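You operate a simulated robot arm through the tools that you are given. There is no shell and no other tool.

The job below is to be done with a simulated robot arm. You get a single attempt, and the scene is never put back.

Task
Clear winder A's top guides: tension down to 20 cN, disc into the dispenser, eye into the tray.
Fine: slacken before the arm swings aside; stand the eye up; leave the arm aside and the knob at free.

The check looks at the end state, three seconds after you hand in, the way a careful person would. Anything else that was tipped, shoved, dropped, spilled or broken makes it a failure.

Robot
A 7-joint arm with a two-finger parallel gripper, fixed in place. Base frame: the origin is on the floor under the middle of its stand, x ahead of it, y to its left, z up; the work surface is at about z = 104. Readings come in cm, rad, newtons and seconds.
With the tool pointing down near the work surface it reaches from about 12 to 66 cm from the base axis. Its first joint turns from -1.152 to 1.152 rad. Payload 2.4 kg.
The tool frame sits at the grasp point between the pads (the TCP): z along the fingers, y along the line on which they close. The tips reach 3 cm beyond it. Largest opening 9.4 cm; finger width 2.8, thickness 1; the body of the gripper, 5 by 9.6 cm, starts 5.5 cm behind the TCP.
Orientation is that of the tool frame in the base frame, as [roll, pitch, yaw] about the fixed x, y, z axes, in that order (R = Rz(yaw) Ry(pitch) Rx(roll)). With the fingers straight down and closing along the base's y, the tool's x points along the base's -x, its y along +y and its z along -z.

Tools
- The arm moves only by the tool step_arm. Its argument "commands" is a list of rows, each a list of 7 numbers: the gripper command, from -1 (shut) to 1 (fully open), values between in proportion, then the shift along the base's x, y, z in units of 250 mm (1.0 is 250 mm), then the turn, a rotation vector about the base's x, y, z in units of 45 degrees (1.0 is 45 degrees). In form: [[grip, x, y, z, ax, ay, az], ...]. A call has 1 to 20 rows; each row is the pose to reach, as a shift and turn from the pose commanded when the call began. A call with a number of a shift or a turn outside -1 to 1 is refused whole. Rows are played at 5 a second. More than 5 cm and 0.15 rad between two rows, or a gripper value outside its range, and nothing of the call is played. A pose out of reach is approached as far as the arm can. The call stops where the force on the tool passes 40 N (or 10 N more than at its start, if that is more) or the arm is blocked; 0.2 s more then pass. The fingers move at their own pace (about 15.3 cm/s each) and stop on an object; they squeeze with about 41 N. The grip force told is the motor's: it shows also when the fingers shut on nothing. Time passes only in rows, and 0.2 s behind the last, so rows that repeat a pose let the fingers close. It gives the time, the measured TCP pose, the force on the tool (base axes), the opening and the grip force at its end, in the units of the frame above (readings bear some noise), with the torque about the TCP (base axes, N m) and any sound that the robot's microphone picked up, and new pictures: "show" is both (left out), scene, wrist or none.
- Cameras (640 x 400 px; columns grow to the right, rows downward): "scene" is fixed at [3.03, 45.73, 147.63]; the picture's right is [-0.79, -0.61, 0.00], its down [-0.27, 0.34, -0.90] and it looks along [0.55, -0.71, -0.43] (base axes); focal length 317 px, centre (320, 200). "wrist" rides on the gripper at [7.6, 1.4, -10.2] in the tool frame; the picture's right is [-0.18, 0.98, 0.00], its down [-0.75, -0.14, -0.64] and it looks along [-0.63, -0.12, 0.77] (tool axes); focal length 243 px, centre (320, 200).
- probe_pixels(camera, pixels): there is no depth. For up to 12 entries [column, row, z] of the newest picture of that camera ("zoom" is the newest enlarged one), the place [x, y] in the base frame at which the ray of that pixel passes the height z, good to about 0.2 cm, but the place of the scene camera against the robot may be out by one fixed shift of up to 2.5 cm in any direction. The clock stands still meanwhile.
- close_up(camera, box): a new picture of the part [left, top, right, bottom] of that camera's present view, enlarged. The clock stands still meanwhile.
- sign_off(): hands the job in; it is judged then, once.

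Unless the task says otherwise, let go and move clear before handing in.

The tools are called as a command line: name --pt "numbers of a row" for each row, then --argument value for the rest, lists and objects as JSON in quotes. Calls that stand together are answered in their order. step_arm: Moves the arm, as the interface text tells. Its arguments: {"type":"object","properties":{"commands":{"type":"array","items":{"type":"array","items":{"type":"number"}}},"show":{"type":"string","enum":["both","scene","wrist","none"]}},"required":["commands"]} The other tools are called the same way: probe_pixels (camera, pixels) gives the place at which the rays of pixels pass given heights; close_up (camera, box) takes an enlarged picture of a part of a camera's view; sign_off () hands the job in.

At the start:

```text
time: 0.0
position: [36.77, -25.97, 129.4]
orientation: [3.141, 0.001, -3.141]
wrist_force: [-0.5, -0.4, 0.5]
wrist_torque: [-0.02, 0.0, 0.0]
opening: 9.41
finger_force: 0.1
```

scene: 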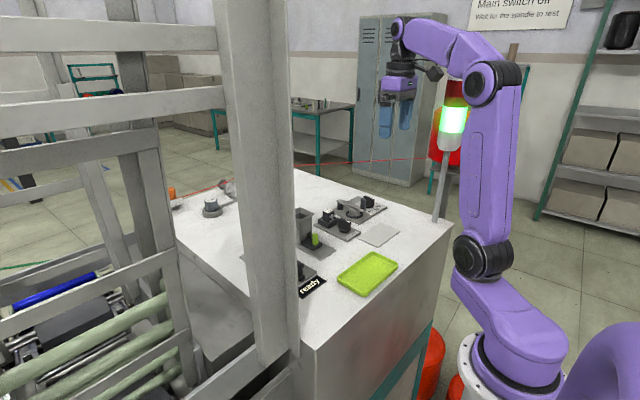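
wrist: 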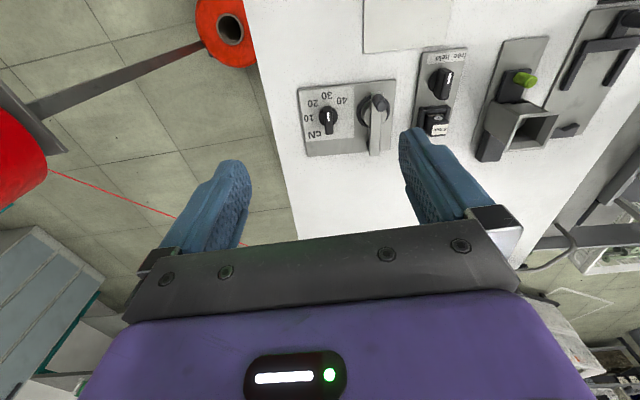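

The wrist picture shows a tension knob with a cN scale (about 328,118), a lever (375,120), a free/held knob (440,80) with a button or screen below it, and a dispenser at (520,120). I'll take enlarged views before moving anything.

close_up --camera "wrist" --box '[280, 0, 640, 225]'

close_up --camera "scene" --box '[160, 160, 460, 350]'

close_up --camera "scene" --box '[280, 180, 420, 268]'

close_up --camera "wrist" --box '[290, 30, 480, 170]'

close_up --camera "scene" --box '[450, 0, 590, 60]'

```text
1.78 times, centred on (460, 112) of wrist
```

zoom: 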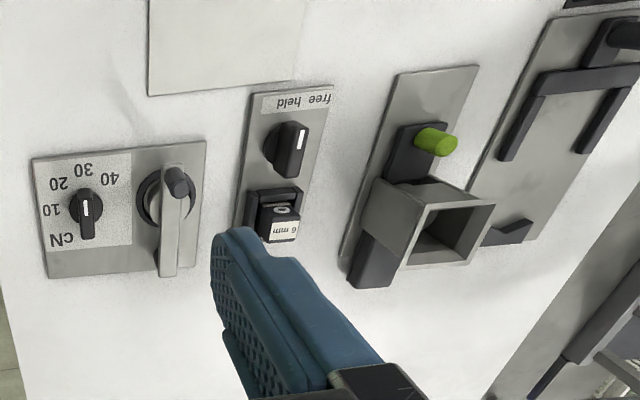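

```text
2.11 times, centred on (310, 255) of scene
```

zoom: 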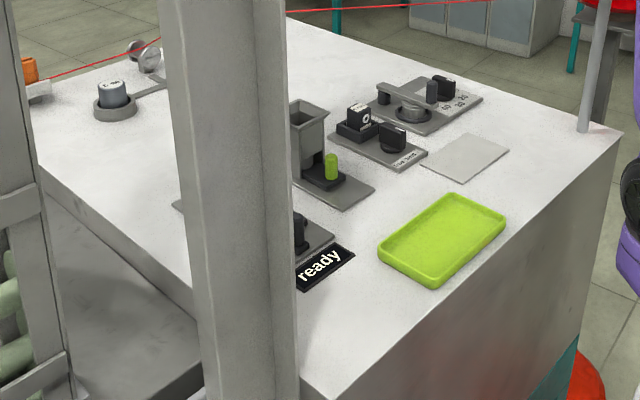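

```text
4.55 times, centred on (350, 224) of scene
```

zoom: 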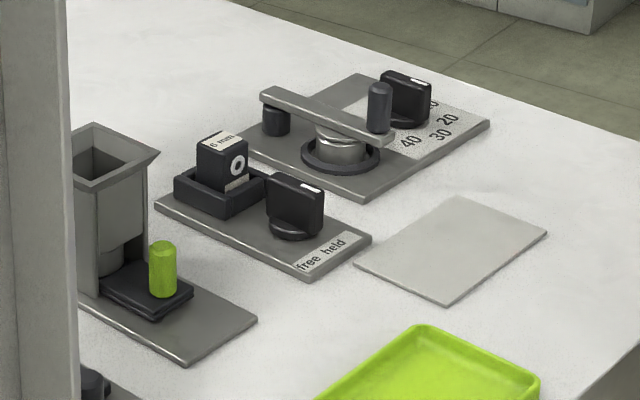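

```text
2.86 times, centred on (385, 100) of wrist
```

zoom: 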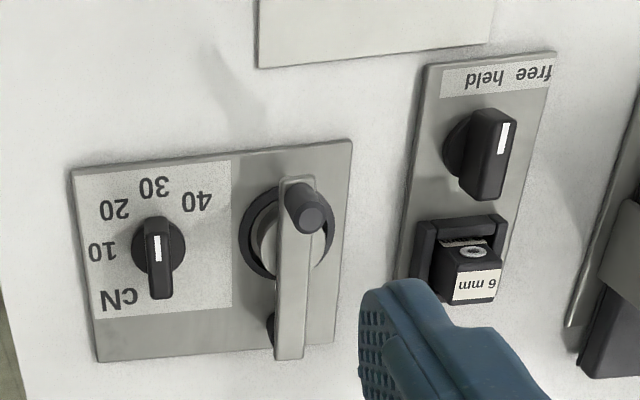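

```text
4.57 times, centred on (520, 30) of scene
```

zoom: 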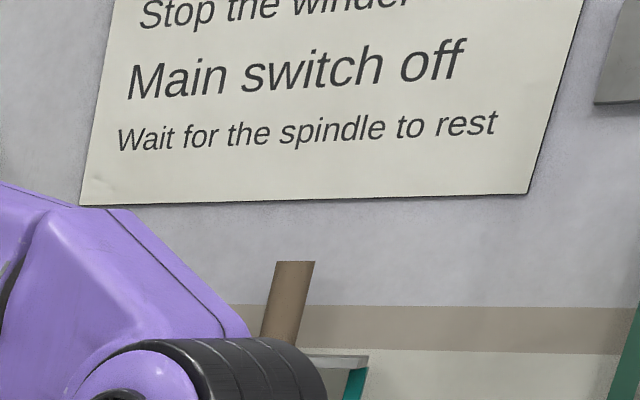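

The tension unit (disc under a swing arm), a free/held clamp holding a "6 mm" eye, a hopper-like dispenser with a green peg, and a green tray are visible. I'll locate them with probes from the wrist camera before moving for better views.

probe_pixels --camera "wrist" --pixels '[[328, 120, 106], [375, 120, 106], [375, 103, 109], [440, 80, 106], [436, 118, 106], [500, 80, 105], [535, 125, 110], [523, 78, 107], [610, 70, 105], [300, 150, 104], [405, 25, 104], [580, 130, 105]]'

probe_pixels --camera "scene" --pixels '[[367, 201, 107], [354, 210, 106], [344, 227, 106], [329, 220, 106], [312, 243, 106], [367, 272, 104.5], [380, 234, 104], [300, 272, 105], [212, 208, 106], [315, 287, 104], [305, 215, 112], [228, 185, 106]]'

close_up --camera "scene" --box '[160, 160, 300, 300]'

close_up --camera "wrist" --box '[540, 0, 640, 62]'

```text
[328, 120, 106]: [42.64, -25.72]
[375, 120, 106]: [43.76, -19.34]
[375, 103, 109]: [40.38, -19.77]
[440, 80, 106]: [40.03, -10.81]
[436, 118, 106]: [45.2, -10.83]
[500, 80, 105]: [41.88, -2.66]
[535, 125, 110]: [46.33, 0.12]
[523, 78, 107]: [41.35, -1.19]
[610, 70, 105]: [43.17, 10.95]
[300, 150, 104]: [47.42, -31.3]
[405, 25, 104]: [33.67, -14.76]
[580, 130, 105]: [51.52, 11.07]
```

```text
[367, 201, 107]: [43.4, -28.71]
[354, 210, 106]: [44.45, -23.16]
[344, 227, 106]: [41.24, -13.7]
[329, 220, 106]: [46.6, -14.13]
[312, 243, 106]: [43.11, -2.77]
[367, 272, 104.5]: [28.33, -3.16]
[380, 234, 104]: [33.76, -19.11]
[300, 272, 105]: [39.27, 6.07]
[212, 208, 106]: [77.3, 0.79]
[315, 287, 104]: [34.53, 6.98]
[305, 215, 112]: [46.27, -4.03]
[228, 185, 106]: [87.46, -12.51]
```

```text
2.86 times, centred on (230, 230) of scene
```

zoom: 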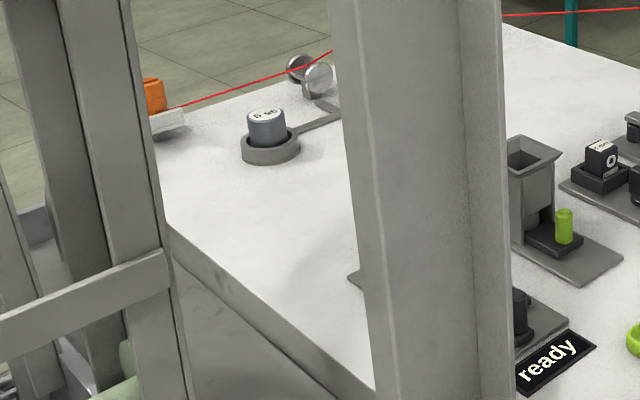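

```text
6.40 times, centred on (590, 31) of wrist
```

zoom: 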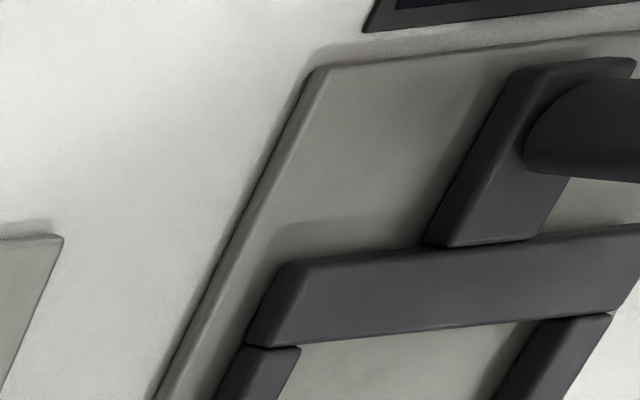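

The other side of the frame post hides a fourth unit with rails and a slide (wrist, upper right) beside a "ready" sign. I'll raise the arm and shift to the middle so the wrist camera can see it all.

step_arm --pt "1 -0.06 0.13 0.05 0 0 0" --pt "1 -0.12 0.26 0.1 0 0 0" --pt "1 -0.18 0.39 0.15 0 0 0" --pt "1 -0.24 0.52 0.2 0 0 0" --pt "1 -0.3 0.65 0.22 0 0 0" --pt "1 -0.36 0.78 0.22 0 0 0" --pt "1 -0.42 0.91 0.22 0 0 0" --pt "1 -0.42 0.96 0.22 0 0 0"

```text
time: 1.8
position: [26.35, -2.17, 135.27]
orientation: [3.14, 0.0, 3.133]
wrist_force: [-0.9, 2.8, 0.8]
wrist_torque: [-0.19, -0.08, 0.01]
opening: 9.39
finger_force: 0.0
```

scene: 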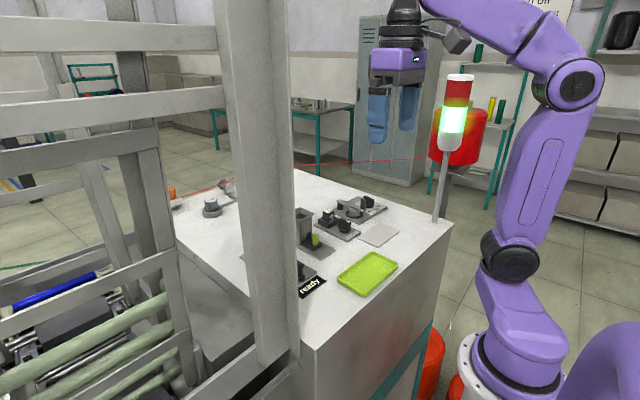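
wrist: 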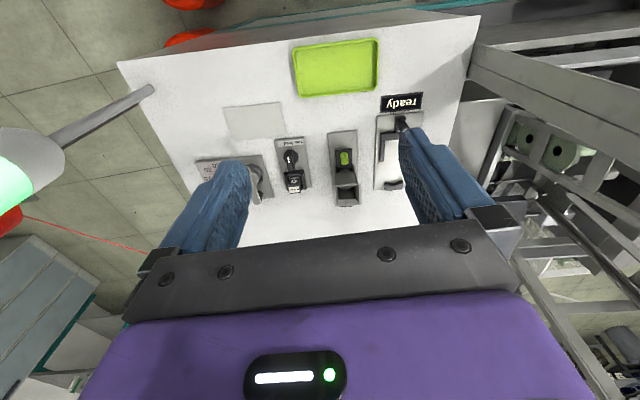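

The whole desk is now visible in the wrist view (units at 235,175; 293,165; 343,165; 395,150). I'll enlarge those parts.

close_up --camera "wrist" --box '[320, 80, 440, 220]'

close_up --camera "wrist" --box '[180, 90, 340, 220]'

close_up --camera "wrist" --box '[270, 20, 470, 130]'

probe_pixels --camera "wrist" --pixels '[[295, 50, 104], [376, 40, 104], [378, 92, 104], [300, 97, 104], [290, 160, 106], [345, 157, 106], [400, 122, 105], [389, 145, 105], [404, 103, 104], [118, 63, 104], [479, 16, 104], [253, 120, 104]]'

```text
2.86 times, centred on (380, 150) of wrist
```

zoom: 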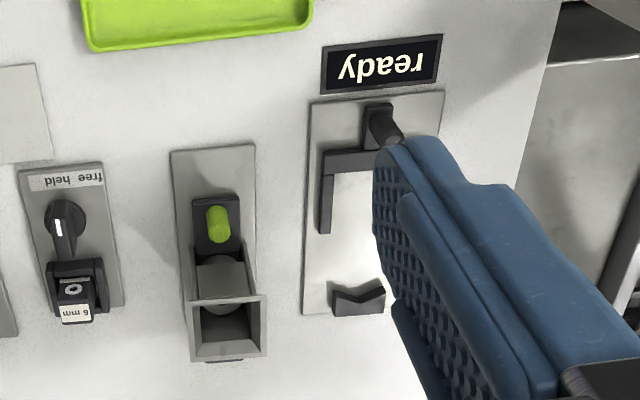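

```text
3.08 times, centred on (260, 155) of wrist
```

zoom: 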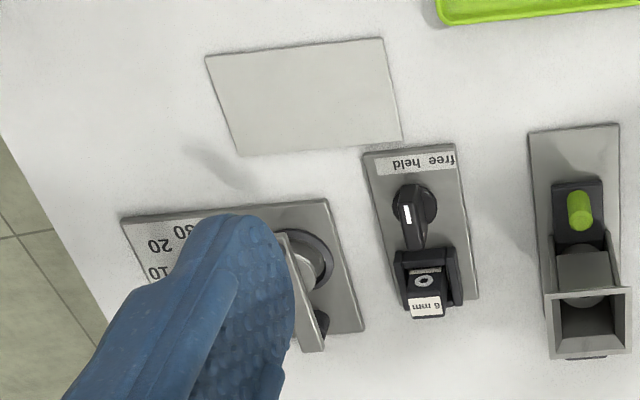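

```text
3.20 times, centred on (370, 75) of wrist
```

zoom: 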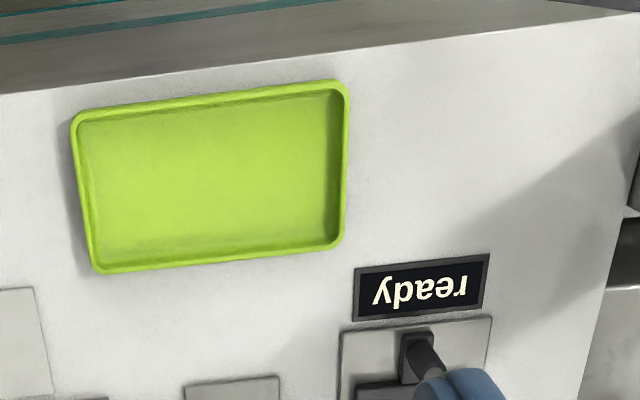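

```text
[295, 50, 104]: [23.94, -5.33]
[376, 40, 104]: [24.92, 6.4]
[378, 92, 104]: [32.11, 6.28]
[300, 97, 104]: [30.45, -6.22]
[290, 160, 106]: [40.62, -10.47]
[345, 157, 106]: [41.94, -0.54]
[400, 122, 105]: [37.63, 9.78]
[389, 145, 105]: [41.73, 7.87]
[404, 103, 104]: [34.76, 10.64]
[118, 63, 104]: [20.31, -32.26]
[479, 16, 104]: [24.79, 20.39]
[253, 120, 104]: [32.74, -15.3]
```

A rail-and-slide unit at about (38–44, 8–10) next to "ready" is still half hidden by the finger. I'll shift a little to see it clearly.

step_arm --pt "1 0.08 0.1 -0.02 0 0 0" --pt "1 0.16 0.2 -0.05 0 0 0" --pt "1 0.24 0.3 -0.1 0 0 0"

close_up --camera "wrist" --box '[240, 0, 440, 125]'

```text
time: 2.6
position: [32.21, 5.61, 132.6]
orientation: [-3.141, 0.0, 3.138]
wrist_force: [0.9, -0.1, 0.0]
wrist_torque: [-0.02, 0.0, -0.01]
opening: 9.41
finger_force: 0.0
```

scene: 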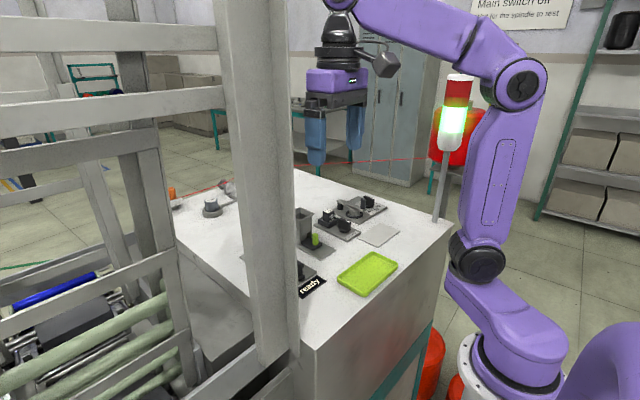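
wrist: 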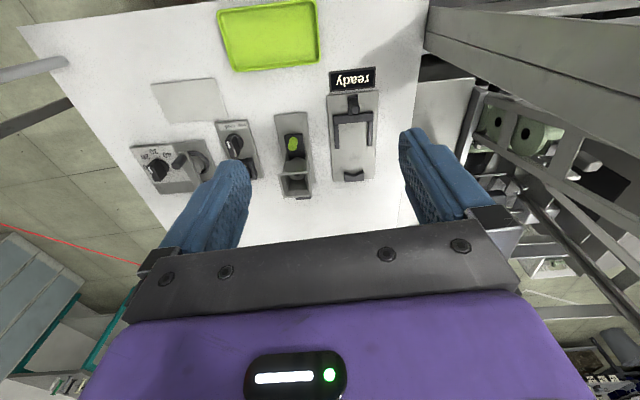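

```text
3.20 times, centred on (340, 62) of wrist
```

zoom: 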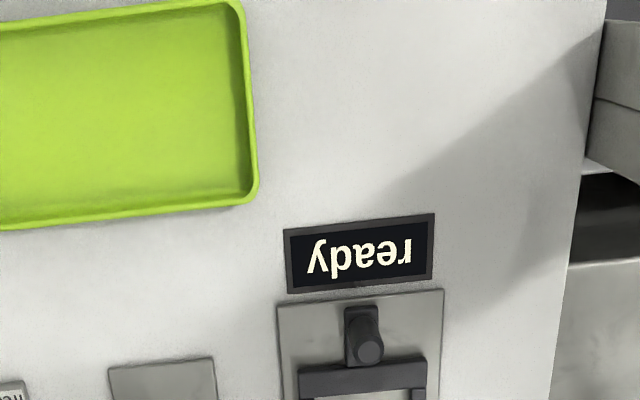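

close_up --camera "wrist" --box '[260, 60, 420, 200]'

close_up --camera "wrist" --box '[120, 70, 270, 200]'

probe_pixels --camera "wrist" --pixels '[[220, 12, 104], [318, 8, 104], [319, 60, 104], [233, 71, 104], [298, 185, 114], [292, 142, 108], [353, 105, 106], [352, 125, 106], [352, 175, 106], [158, 170, 106], [196, 163, 106], [234, 146, 106]]'

```text
2.86 times, centred on (340, 130) of wrist
```

zoom: 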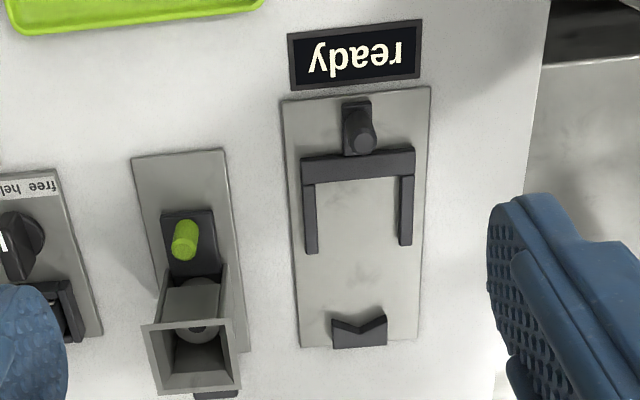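

```text
3.08 times, centred on (195, 135) of wrist
```

zoom: 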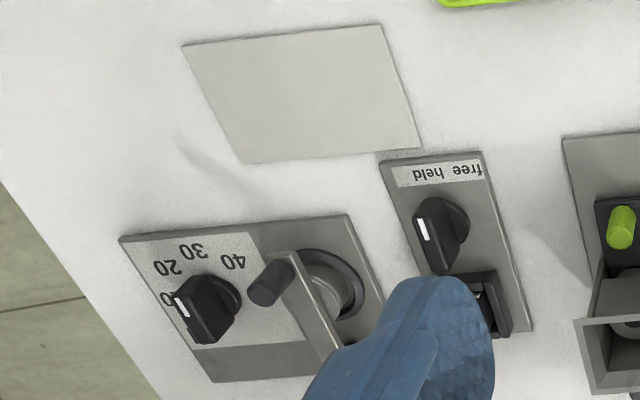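

```text
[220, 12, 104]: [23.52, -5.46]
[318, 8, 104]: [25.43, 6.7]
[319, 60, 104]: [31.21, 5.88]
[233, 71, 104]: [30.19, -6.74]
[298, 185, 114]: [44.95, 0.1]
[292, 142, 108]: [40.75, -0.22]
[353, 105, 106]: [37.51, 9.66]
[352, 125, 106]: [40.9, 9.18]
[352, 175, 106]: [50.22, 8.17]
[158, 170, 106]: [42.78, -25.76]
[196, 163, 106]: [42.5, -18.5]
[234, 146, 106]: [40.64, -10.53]
```

The "ready" unit is a fork slide facing a V-block at (37–50, 9). It may be a gauge and isn't named in the task. Next I'll move over the tension unit with the camera tilted toward straight down to read the knob angle against the scale.

step_arm --pt "1 0.03 -0.14 0 0 0 0" --pt "1 0.06 -0.28 0 0 0 0" --pt "1 0.09 -0.42 0 0 0.15 0" --pt "1 0.12 -0.56 0 0 0.3 0" --pt "1 0.15 -0.7 0 0 0.45 0" --pt "1 0.18 -0.84 0 0 0.6 0" --pt "1 0.21 -0.98 0 0 0.75 0" --pt "1 0.24 -1.0 0 0 0.85 0"

close_up --camera "wrist" --box '[200, 60, 440, 210]'

```text
time: 4.4
position: [24.82, -20.72, 126.53]
orientation: [-3.142, -0.661, -3.14]
wrist_force: [0.0, -0.9, 0.4]
wrist_torque: [0.0, -0.05, -0.02]
opening: 9.38
finger_force: 0.1
out of reach, approached as far as the arm can: row 4, 5, 6, 7, 8
```

scene: 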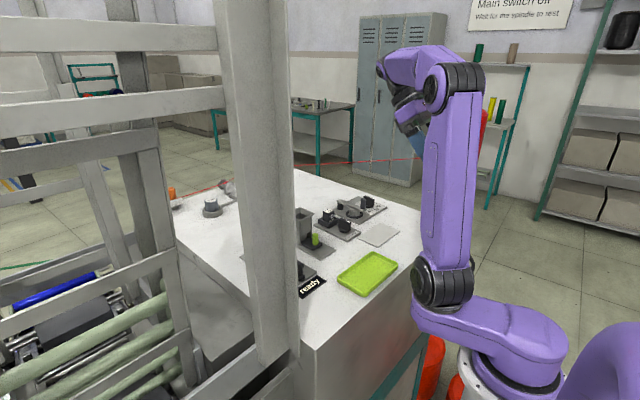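
wrist: 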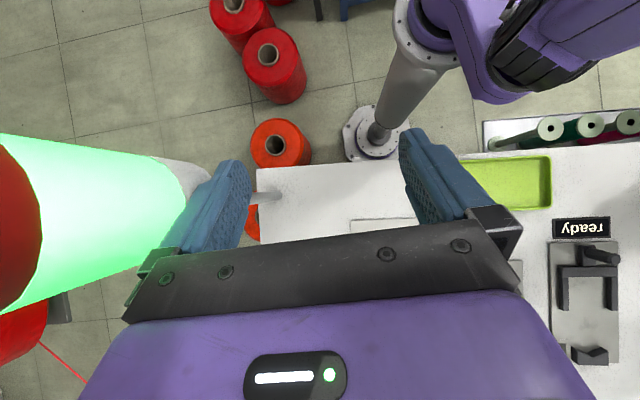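

```text
2.67 times, centred on (320, 135) of wrist
```

zoom: 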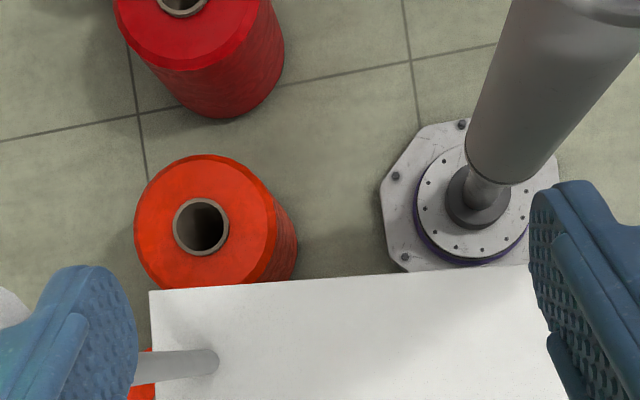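

The tilt was out of reach and drew the arm back near the stack light (big green cylinder at the wrist view's left). I'll first find its foot with a probe, then undo the tilt in small steps, moving away from it.

probe_pixels --camera "wrist" --pixels '[[271, 196, 104], [258, 170, 104], [550, 157, 105], [553, 208, 105]]'

step_arm --pt "1 0 0.05 0 0 -0.17 0" --pt "1 0 0.1 0 0 -0.34 0"

```text
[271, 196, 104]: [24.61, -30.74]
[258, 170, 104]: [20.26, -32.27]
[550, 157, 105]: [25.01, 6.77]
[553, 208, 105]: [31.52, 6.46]
```

```text
time: 5.0
position: [24.94, -18.18, 126.42]
orientation: [3.141, -0.399, 3.141]
wrist_force: [0.0, 0.1, 0.8]
wrist_torque: [-0.04, 0.02, 0.0]
opening: 9.4
finger_force: 0.1
```

scene: 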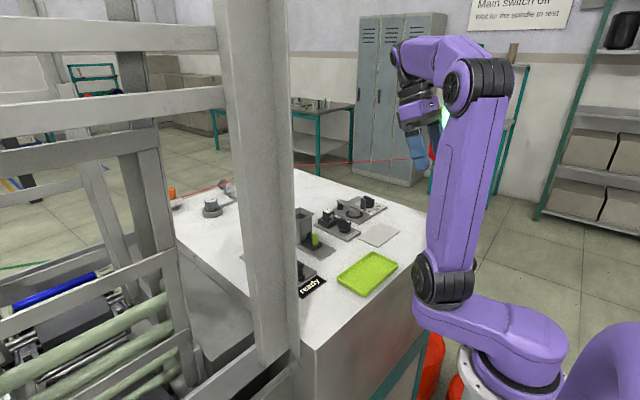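
wrist: 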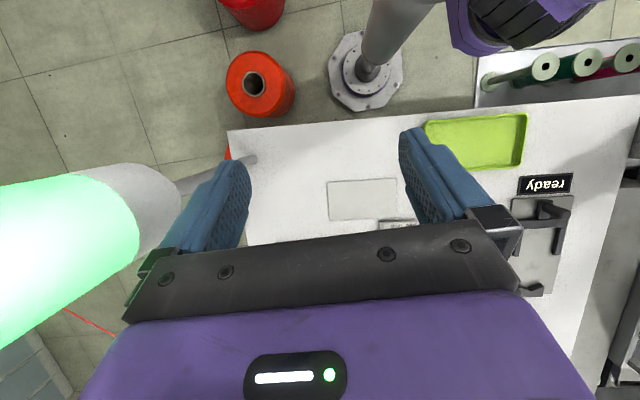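

The light's foot is at about (24.6, -30.7), so I'll keep clear of it. I'll level the tool and go to x≈34 with the tension unit centred in the camera.

step_arm --pt "1 0.08 0 0.05 0 -0.17 0" --pt "1 0.2 0 0.1 0 -0.34 0" --pt "1 0.32 -0.05 0.14 0 -0.508 0" --pt "1 0.34 -0.2 0.14 0 -0.508 0" --pt "1 0.34 -0.2 0.14 0 -0.508 0" --show "wrist"

close_up --camera "wrist" --box '[270, 40, 420, 160]'

```text
time: 6.2
position: [33.15, -23.23, 129.97]
orientation: [-3.141, -0.001, -3.141]
wrist_force: [0.4, 0.7, 0.3]
wrist_torque: [0.01, -0.01, -0.01]
opening: 9.39
finger_force: 0.1
```

wrist: 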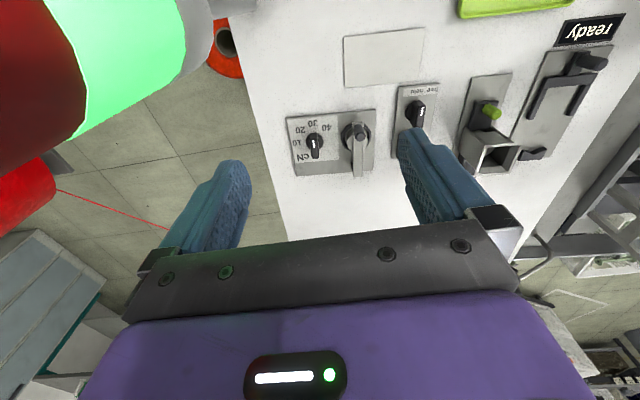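

```text
3.33 times, centred on (345, 100) of wrist
```

zoom: 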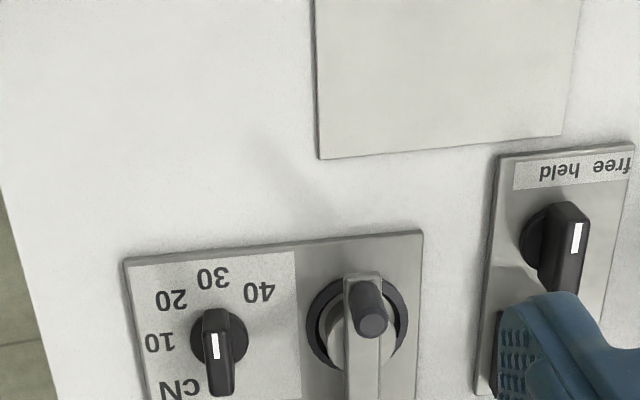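

close_up --camera "wrist" --box '[284, 105, 344, 175]'

close_up --camera "wrist" --box '[330, 105, 390, 180]'

close_up --camera "wrist" --box '[395, 80, 445, 135]'

close_up --camera "scene" --box '[325, 185, 395, 230]'

```text
5.71 times, centred on (314, 140) of wrist
```

zoom: 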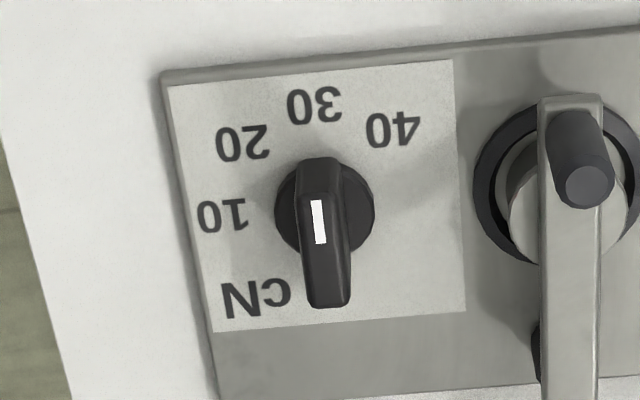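

```text
5.33 times, centred on (360, 142) of wrist
```

zoom: 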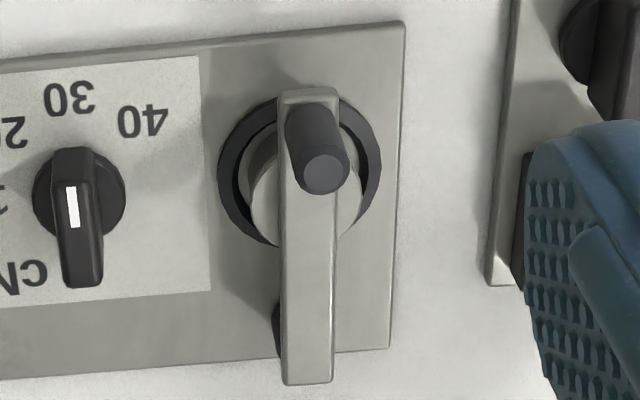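

```text
7.27 times, centred on (420, 108) of wrist
```

zoom: 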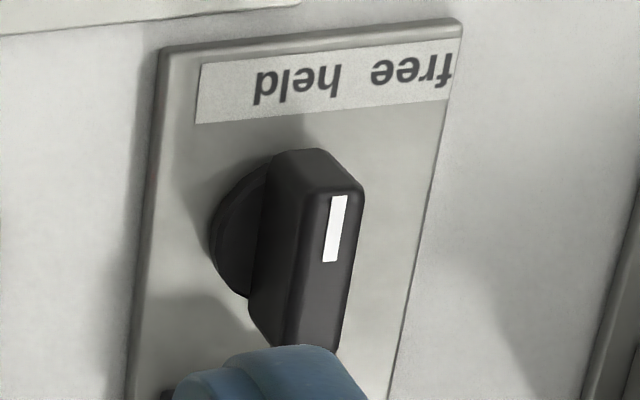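

```text
8.89 times, centred on (360, 208) of scene
```

zoom: 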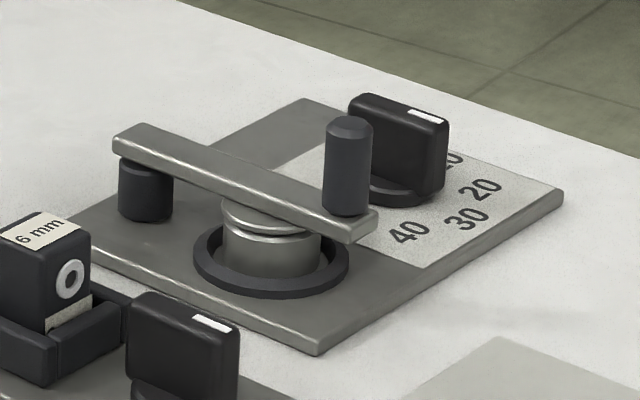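

The tension knob's white mark points straight at "30" (toward the robot). The scale goes 10, 20, 30, 40, and the swing arm pivots at its far black post with its peg at the near end. I'll probe the labels and parts for angles.

probe_pixels --camera "wrist" --pixels '[[297.0, 142.6, 104.8], [300.5, 130.0, 104.8], [313.1, 123.4, 104.8], [326.6, 127.4, 104.8], [314.9, 142.1, 105.2], [286.5, 117.7, 104.8], [372.5, 109, 104.8], [371.5, 169, 104.8], [292.5, 175, 104.8], [357.3, 141.5, 107.5], [362.5, 133.5, 110]]'

probe_pixels --camera "wrist" --pixels '[[315.0, 162, 108], [315, 150, 108], [313.5, 136, 108], [314.5, 147, 108], [358, 176, 107], [357.5, 123.5, 107], [359, 133, 106], [423, 98, 106], [421, 113, 108], [424, 102, 108], [413, 94, 104.8], [425, 94, 104.8]]'

```text
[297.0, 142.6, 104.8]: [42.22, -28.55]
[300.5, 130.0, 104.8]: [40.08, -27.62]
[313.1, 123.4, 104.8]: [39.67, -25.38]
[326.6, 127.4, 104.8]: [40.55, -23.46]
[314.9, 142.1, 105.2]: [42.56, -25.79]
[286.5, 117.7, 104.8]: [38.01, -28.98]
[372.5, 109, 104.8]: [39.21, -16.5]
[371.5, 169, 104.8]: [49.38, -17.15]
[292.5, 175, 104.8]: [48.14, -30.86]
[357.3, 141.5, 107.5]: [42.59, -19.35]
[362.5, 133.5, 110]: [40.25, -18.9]
```

```text
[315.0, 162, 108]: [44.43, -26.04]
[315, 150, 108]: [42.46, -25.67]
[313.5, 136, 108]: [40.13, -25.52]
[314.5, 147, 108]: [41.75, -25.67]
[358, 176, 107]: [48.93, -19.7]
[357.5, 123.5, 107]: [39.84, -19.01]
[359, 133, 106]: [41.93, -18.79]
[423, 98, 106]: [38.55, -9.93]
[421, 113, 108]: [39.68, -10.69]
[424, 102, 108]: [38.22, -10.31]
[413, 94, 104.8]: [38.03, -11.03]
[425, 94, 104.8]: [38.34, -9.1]
```

The labels sit at about 45° spacing around the knob axis at (42.5, -25.8): 30 at ~173°, 20 at ~217°. The whole desk set is turned about -5.5°. So going to 20 means turning the knob +45° about z. I'll align the gripper to the bar and come down above it.

step_arm --pt "0.06 0.12 -0.03 -0.05 0 0 -0.04" --pt "0.06 0.24 -0.07 -0.12 0 0 -0.08" --pt "0.06 0.37 -0.1 -0.2 0 0 -0.12" --pt "0.06 0.37 -0.1 -0.38 0 0 -0.12" --pt "0.06 0.37 -0.1 -0.54 0 0 -0.12" --pt "0.06 0.37 -0.1 -0.64 0 0 -0.12" --pt "0.06 0.37 -0.1 -0.64 0 0 -0.12"

close_up --camera "scene" --box '[300, 150, 420, 225]'

```text
time: 7.8
position: [42.46, -25.72, 113.8]
orientation: [-3.141, -0.002, 3.047]
wrist_force: [0.3, -0.1, 0.6]
wrist_torque: [-0.01, -0.02, -0.02]
opening: 4.97
finger_force: 0.0
```

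scene: 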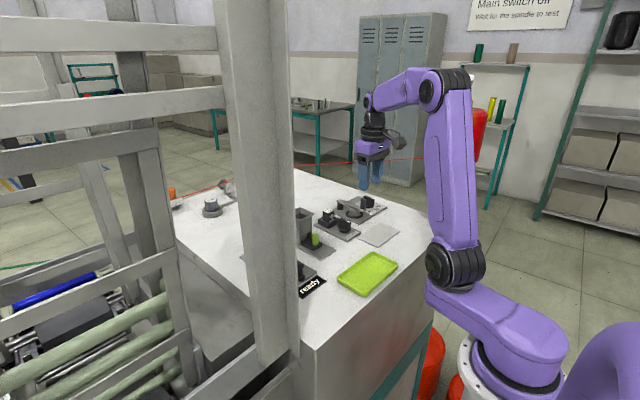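
wrist: 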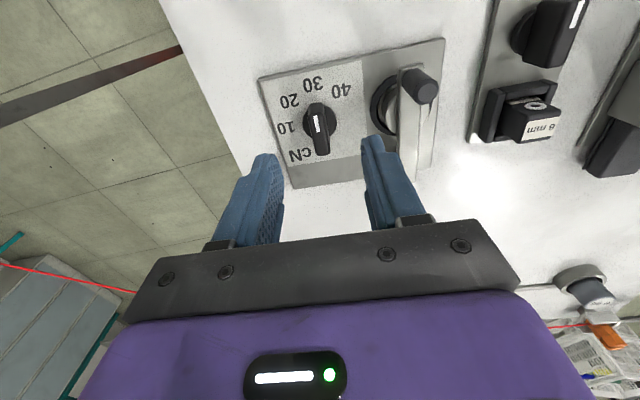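

```text
5.33 times, centred on (360, 188) of scene
```

zoom: 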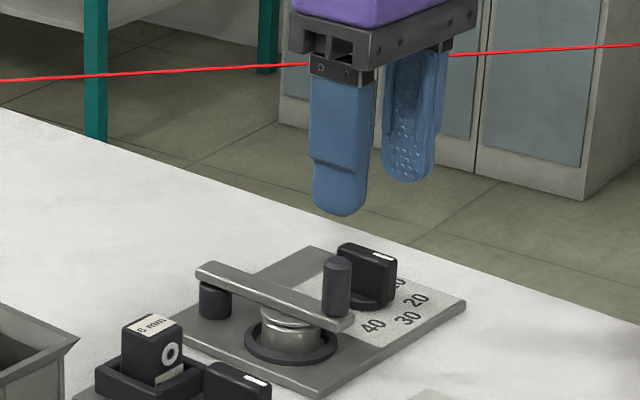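

The gripper is above the knob with the fingers straddling it (tips at wrist 265,155 and 370,140). I'll check alignment with a closer probe.

close_up --camera "wrist" --box '[255, 60, 395, 180]'

probe_pixels --camera "wrist" --pixels '[[316, 115, 108.5], [319, 131, 108.5], [322, 155, 108.5], [319, 124, 105.2], [313, 84, 104.8], [290, 101, 104.8], [287, 127, 104.8], [340, 90, 104.8]]'

```text
3.33 times, centred on (325, 120) of wrist
```

zoom: 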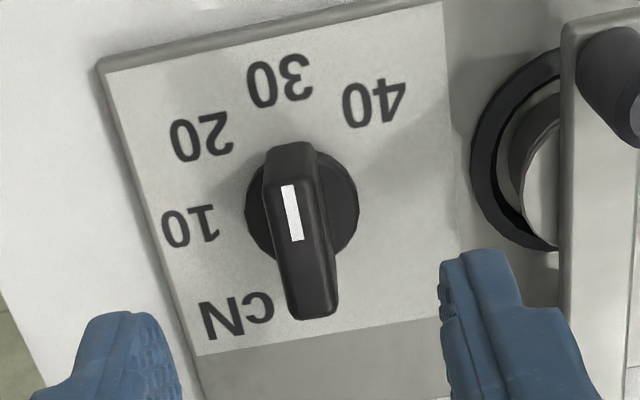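

```text
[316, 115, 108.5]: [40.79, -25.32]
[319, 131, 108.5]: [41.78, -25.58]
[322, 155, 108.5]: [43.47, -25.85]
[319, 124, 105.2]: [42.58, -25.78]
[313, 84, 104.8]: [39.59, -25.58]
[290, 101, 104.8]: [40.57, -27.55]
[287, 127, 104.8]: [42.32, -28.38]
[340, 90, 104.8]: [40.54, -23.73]
```

The knob is centred between the fingers (axis ≈ (42.46, -25.77), top ≈ z 108). I'll lower to tips at about 106.2 and close on the bar.

step_arm --pt "0.06 0 0 -0.09 0 0 0" --pt "0.06 0 0 -0.184 0 0 0" --pt "0.06 0 0 -0.184 0 0 0" --pt "-1 0 0 -0.184 0 0 0" --pt "-1 0 0 -0.184 0 0 0" --pt "-1 0 0 -0.184 0 0 0"

close_up --camera "scene" --box '[320, 170, 400, 225]'

close_up --camera "wrist" --box '[255, 60, 395, 180]'

```text
time: 9.2
position: [42.55, -25.81, 109.46]
orientation: [3.14, -0.001, 3.047]
wrist_force: [-0.4, -1.1, -3.7]
wrist_torque: [-0.06, -0.54, 0.02]
opening: 1.2
finger_force: 44.9
```

scene: 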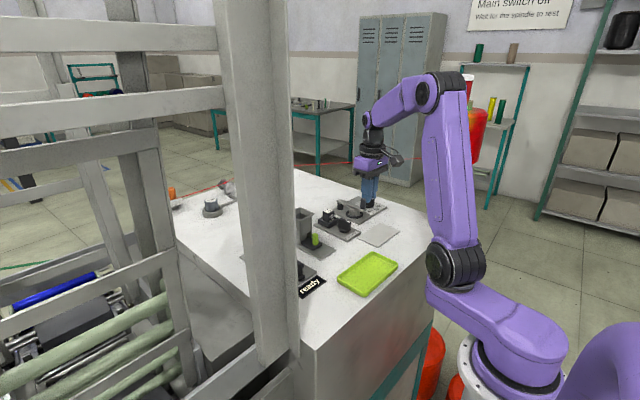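
wrist: 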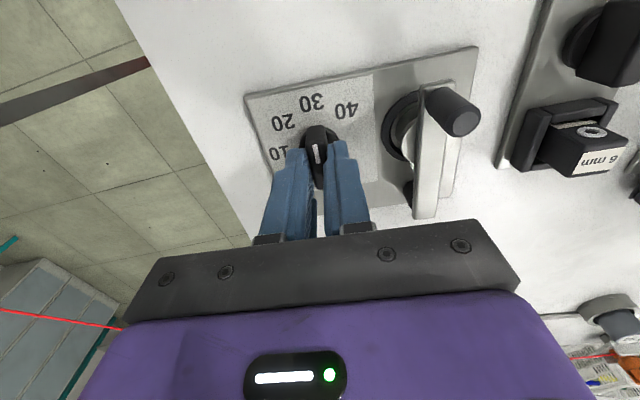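

```text
7.27 times, centred on (360, 198) of scene
```

zoom: 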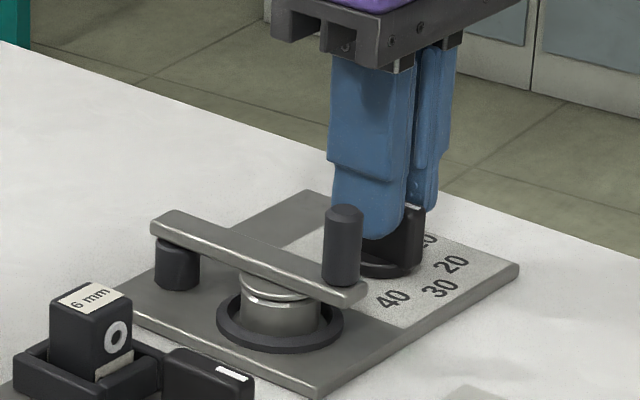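

```text
3.33 times, centred on (325, 120) of wrist
```

zoom: 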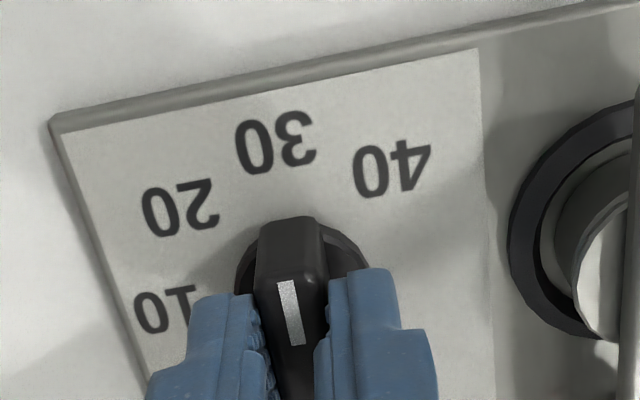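

The bar is gripped (opening 1.2 cm) and the mark still points to 30. Now I'll turn the knob +45° about z toward 20.

step_arm --pt "-1 0 0 -0.0 0 0 0.12" --pt "-1 0 0 0 0 0 0.24" --pt "-1 0 0 0 0 0 0.36" --pt "-1 0 0 0 0 0 0.48" --pt "-1 0 0 0 0 0 0.6" --pt "-1 0 0 0 0 0 0.72" --pt "-1 0 0 0 0 0 0.84" --pt "-1 0 0 0 0 0 0.96" --pt "-1 0 0 0 0 0 1.0" --pt "-1 0 0 0 0 0 1.0"

close_up --camera "wrist" --box '[255, 60, 395, 180]'

close_up --camera "scene" --box '[320, 170, 400, 225]'

```text
time: 11.4
position: [42.55, -25.71, 109.54]
orientation: [-3.139, -0.002, -2.449]
wrist_force: [-10.0, -13.1, 15.2]
wrist_torque: [0.04, -0.03, 0.03]
opening: 1.18
finger_force: 45.0
```

scene: 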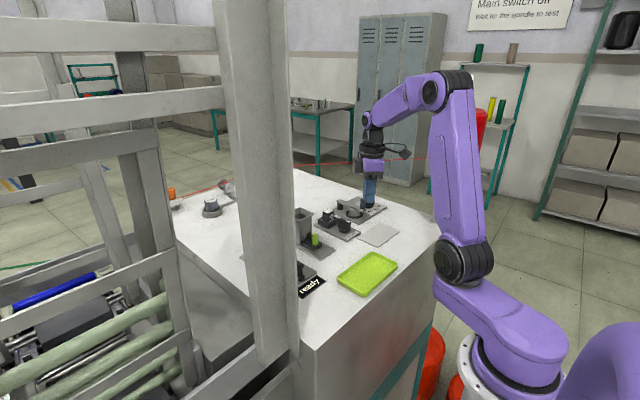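
wrist: 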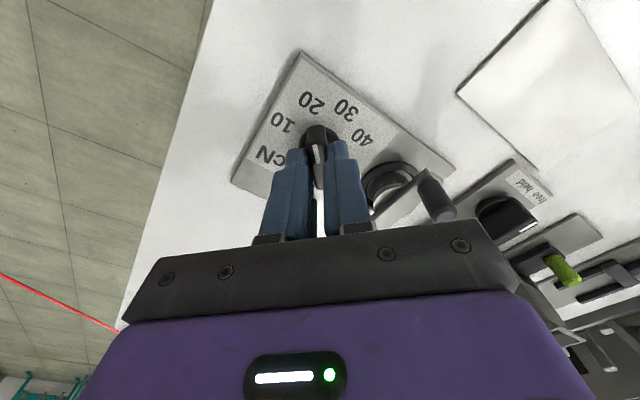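

```text
3.33 times, centred on (325, 120) of wrist
```

zoom: 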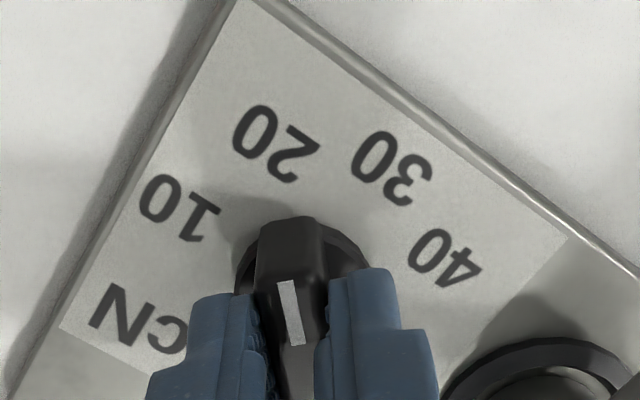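

```text
7.27 times, centred on (360, 198) of scene
```

zoom: 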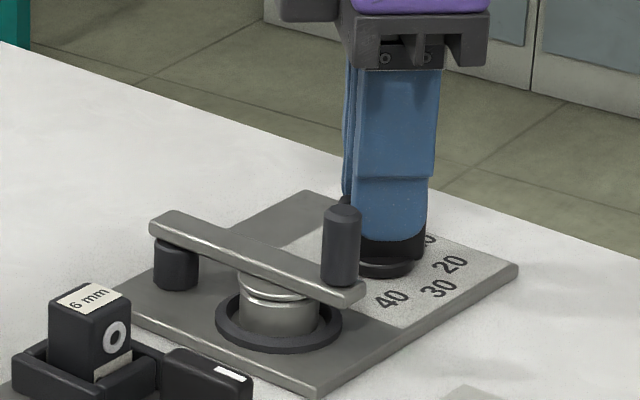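

The mark now points at 20 the same way it did at 30 before (20's label sits at zoom (276,145), just where 30's was). I'll release and lift straight up.

step_arm --pt "-0.3 0 0 0 0 0 1e-09" --pt "0.0 0 0 0 0 0 0" --pt "0.0 0 0 0.1 0 0 0" --pt "0.0 0 0 0.25 0 0 0" --pt "0.0 0 0 0.4 0 0 0" --pt "0.0 0 0 0.4 0 0 0"

close_up --camera "wrist" --box '[230, 40, 470, 190]'

close_up --camera "scene" --box '[320, 170, 400, 225]'

```text
time: 12.8
position: [42.36, -25.48, 119.34]
orientation: [3.14, -0.003, -2.451]
wrist_force: [1.2, 0.0, -1.1]
wrist_torque: [-0.01, -0.02, 0.0]
opening: 4.72
finger_force: 0.0
```

scene: 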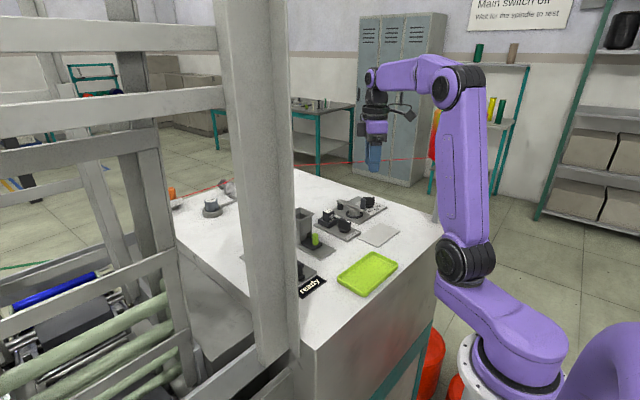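
wrist: 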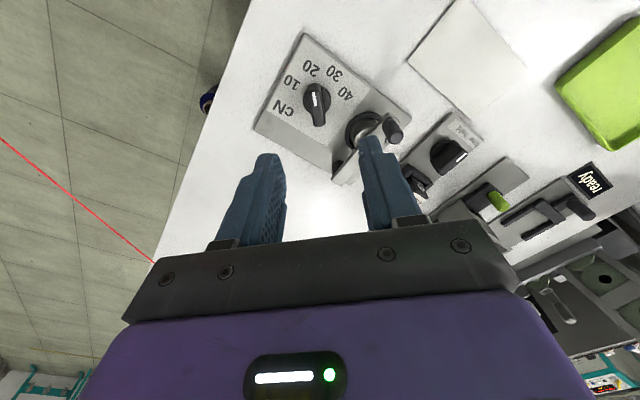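

```text
2.67 times, centred on (350, 115) of wrist
```

zoom: 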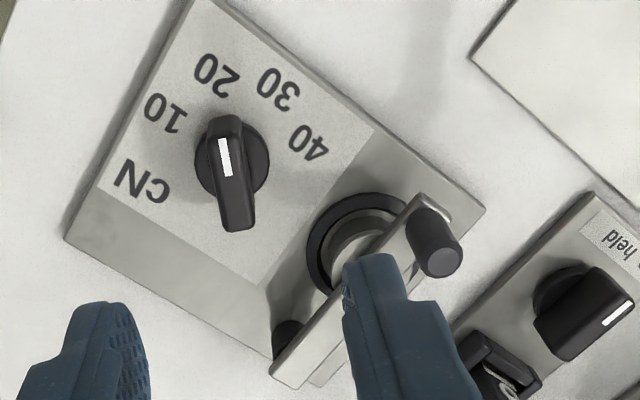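

```text
7.27 times, centred on (360, 198) of scene
```

zoom: 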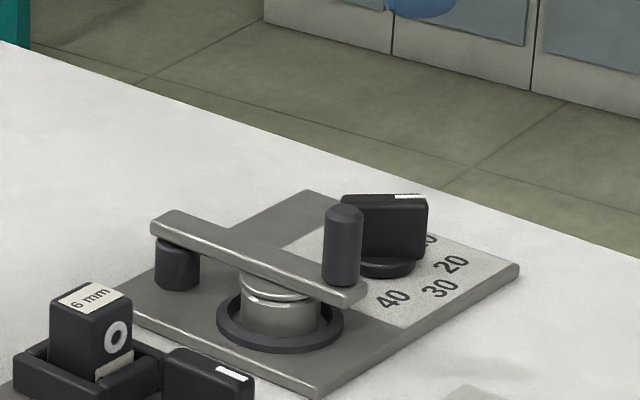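

The knob stands at 20. Next is the swing arm. I'll turn the gripper back and move to a vantage straight behind the arm and disc to measure the pivot, peg and neighbours.

step_arm --pt "0.0 -0.03 0.02 0.08 0 0 -0.125" --pt "0.0 -0.08 0.06 0.14 0 0 -0.25" --pt "0.0 -0.13 0.1 0.2 0 0 -0.375" --pt "0.0 -0.18 0.14 0.26 0 0 -0.5" --pt "0.0 -0.23 0.18 0.27 0 0 -0.625" --pt "0.0 -0.27 0.22 0.27 0 0 -0.75" --pt "0.0 -0.295 0.26 0.27 0 0 -0.875" --pt "0.0 -0.295 0.28 0.27 0 0 -1.0" --pt "0.0 -0.295 0.28 0.27 0 0 -1.0" --show "wrist"

close_up --camera "wrist" --box '[270, 60, 430, 170]'

```text
time: 14.8
position: [35.3, -18.41, 126.12]
orientation: [-3.14, -0.001, 3.044]
wrist_force: [-0.1, -0.6, -0.6]
wrist_torque: [0.0, 0.0, 0.01]
opening: 4.7
finger_force: 0.1
```

wrist: 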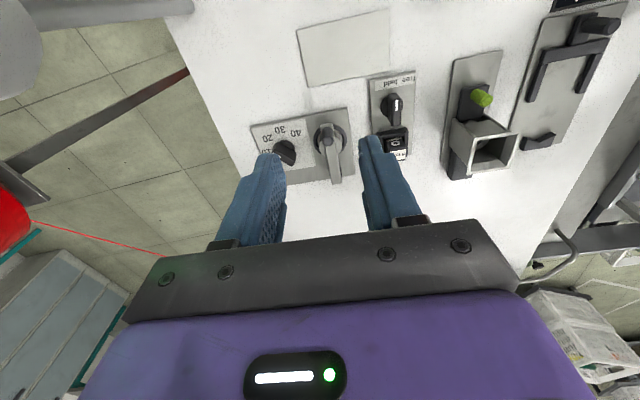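

```text
3.64 times, centred on (350, 115) of wrist
```

zoom: 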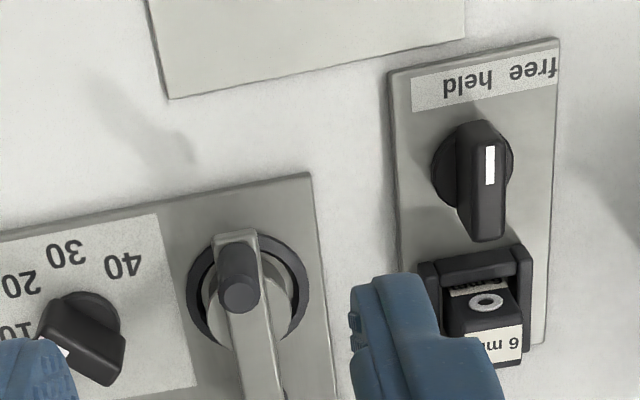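

The free/held knob's bar points straight toward the robot ("held"), with "free" offset toward +y. I'll take tighter views of the arm and pivot, and probe label positions.

close_up --camera "wrist" --box '[295, 105, 375, 190]'

probe_pixels --camera "wrist" --pixels '[[390.7, 83.1, 104.8], [407.7, 79.8, 104.8], [391.8, 105.4, 105.2], [371.5, 79, 104.8], [415, 70.5, 104.8], [412, 154, 104.8], [382, 127, 106], [408, 123, 106]]'

```text
4.71 times, centred on (335, 148) of wrist
```

zoom: 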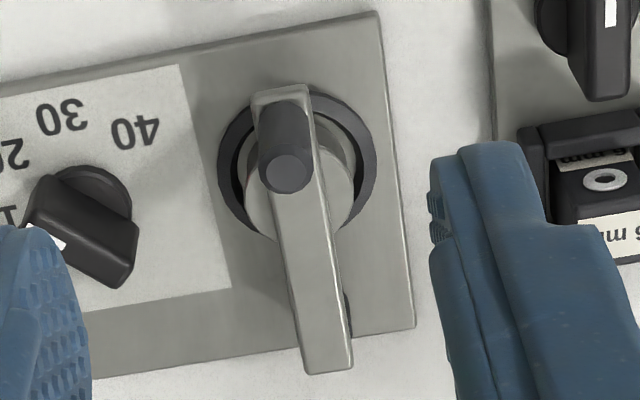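

```text
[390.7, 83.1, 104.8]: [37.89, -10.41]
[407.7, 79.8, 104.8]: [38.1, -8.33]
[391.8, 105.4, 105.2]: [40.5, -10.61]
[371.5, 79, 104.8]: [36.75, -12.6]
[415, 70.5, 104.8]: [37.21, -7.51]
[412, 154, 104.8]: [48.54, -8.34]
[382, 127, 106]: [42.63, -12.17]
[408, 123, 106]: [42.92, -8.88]
```

probe_pixels --camera "wrist" --pixels '[[327.1, 125.1, 107], [336.7, 184.5, 107], [330.1, 140.6, 105], [313.3, 141.5, 105], [346.7, 140.6, 105], [327.6, 131, 107.3], [328, 141.6, 110.5], [328, 141.6, 110], [347.5, 108, 104.8], [355, 175, 104.8], [322, 185, 107], [343, 183, 107]]'

probe_pixels --camera "scene" --pixels '[[363, 199.3, 110.5], [362.5, 208, 107.3], [341, 198.5, 107], [340, 203, 105], [354.5, 213, 105], [366, 209, 107], [345, 199, 107]]'

```text
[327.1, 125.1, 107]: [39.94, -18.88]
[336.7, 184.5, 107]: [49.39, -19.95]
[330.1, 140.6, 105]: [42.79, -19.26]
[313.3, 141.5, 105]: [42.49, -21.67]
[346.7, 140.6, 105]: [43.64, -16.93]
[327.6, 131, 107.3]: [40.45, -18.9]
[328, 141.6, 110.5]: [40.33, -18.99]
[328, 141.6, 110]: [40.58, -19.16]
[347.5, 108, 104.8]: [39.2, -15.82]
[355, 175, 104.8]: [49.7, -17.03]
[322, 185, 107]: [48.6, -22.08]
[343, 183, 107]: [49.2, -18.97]
```

```text
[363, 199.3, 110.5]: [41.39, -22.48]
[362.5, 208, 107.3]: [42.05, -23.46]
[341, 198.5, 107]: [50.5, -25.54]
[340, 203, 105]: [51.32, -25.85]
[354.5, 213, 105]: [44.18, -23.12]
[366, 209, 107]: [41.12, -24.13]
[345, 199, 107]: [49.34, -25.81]
```

Peg ≈ (40.45, -18.95), pivot ≈ (48.3, -19.8), disc centre ≈ (43.05, -19.3), so the arm has to swing toward +y, where the eye holder stands. I'll look at that holder from above to find the clearance.

step_arm --pt "0.3 0.02 0.12 0 0 0 0" --pt "0.6 0.04 0.24 0 0 0 0" --pt "0.6 0.06 0.34 0 0 0 0" --pt "0.6 0.06 0.34 0 0 0 0" --show "wrist"

close_up --camera "wrist" --box '[270, 70, 390, 180]'

```text
time: 15.8
position: [36.52, -9.99, 125.88]
orientation: [3.14, 0.0, 3.046]
wrist_force: [0.0, -0.6, 0.5]
wrist_torque: [0.02, 0.01, 0.01]
opening: 7.49
finger_force: 0.0
```

wrist: 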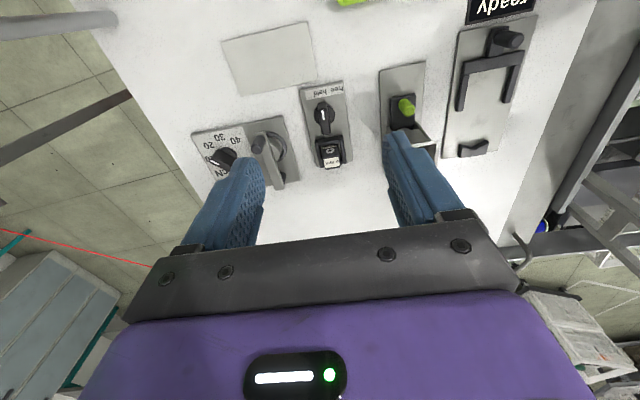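

```text
3.64 times, centred on (330, 125) of wrist
```

zoom: 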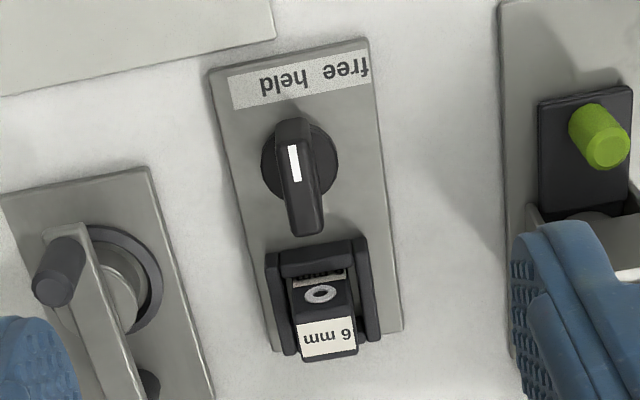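

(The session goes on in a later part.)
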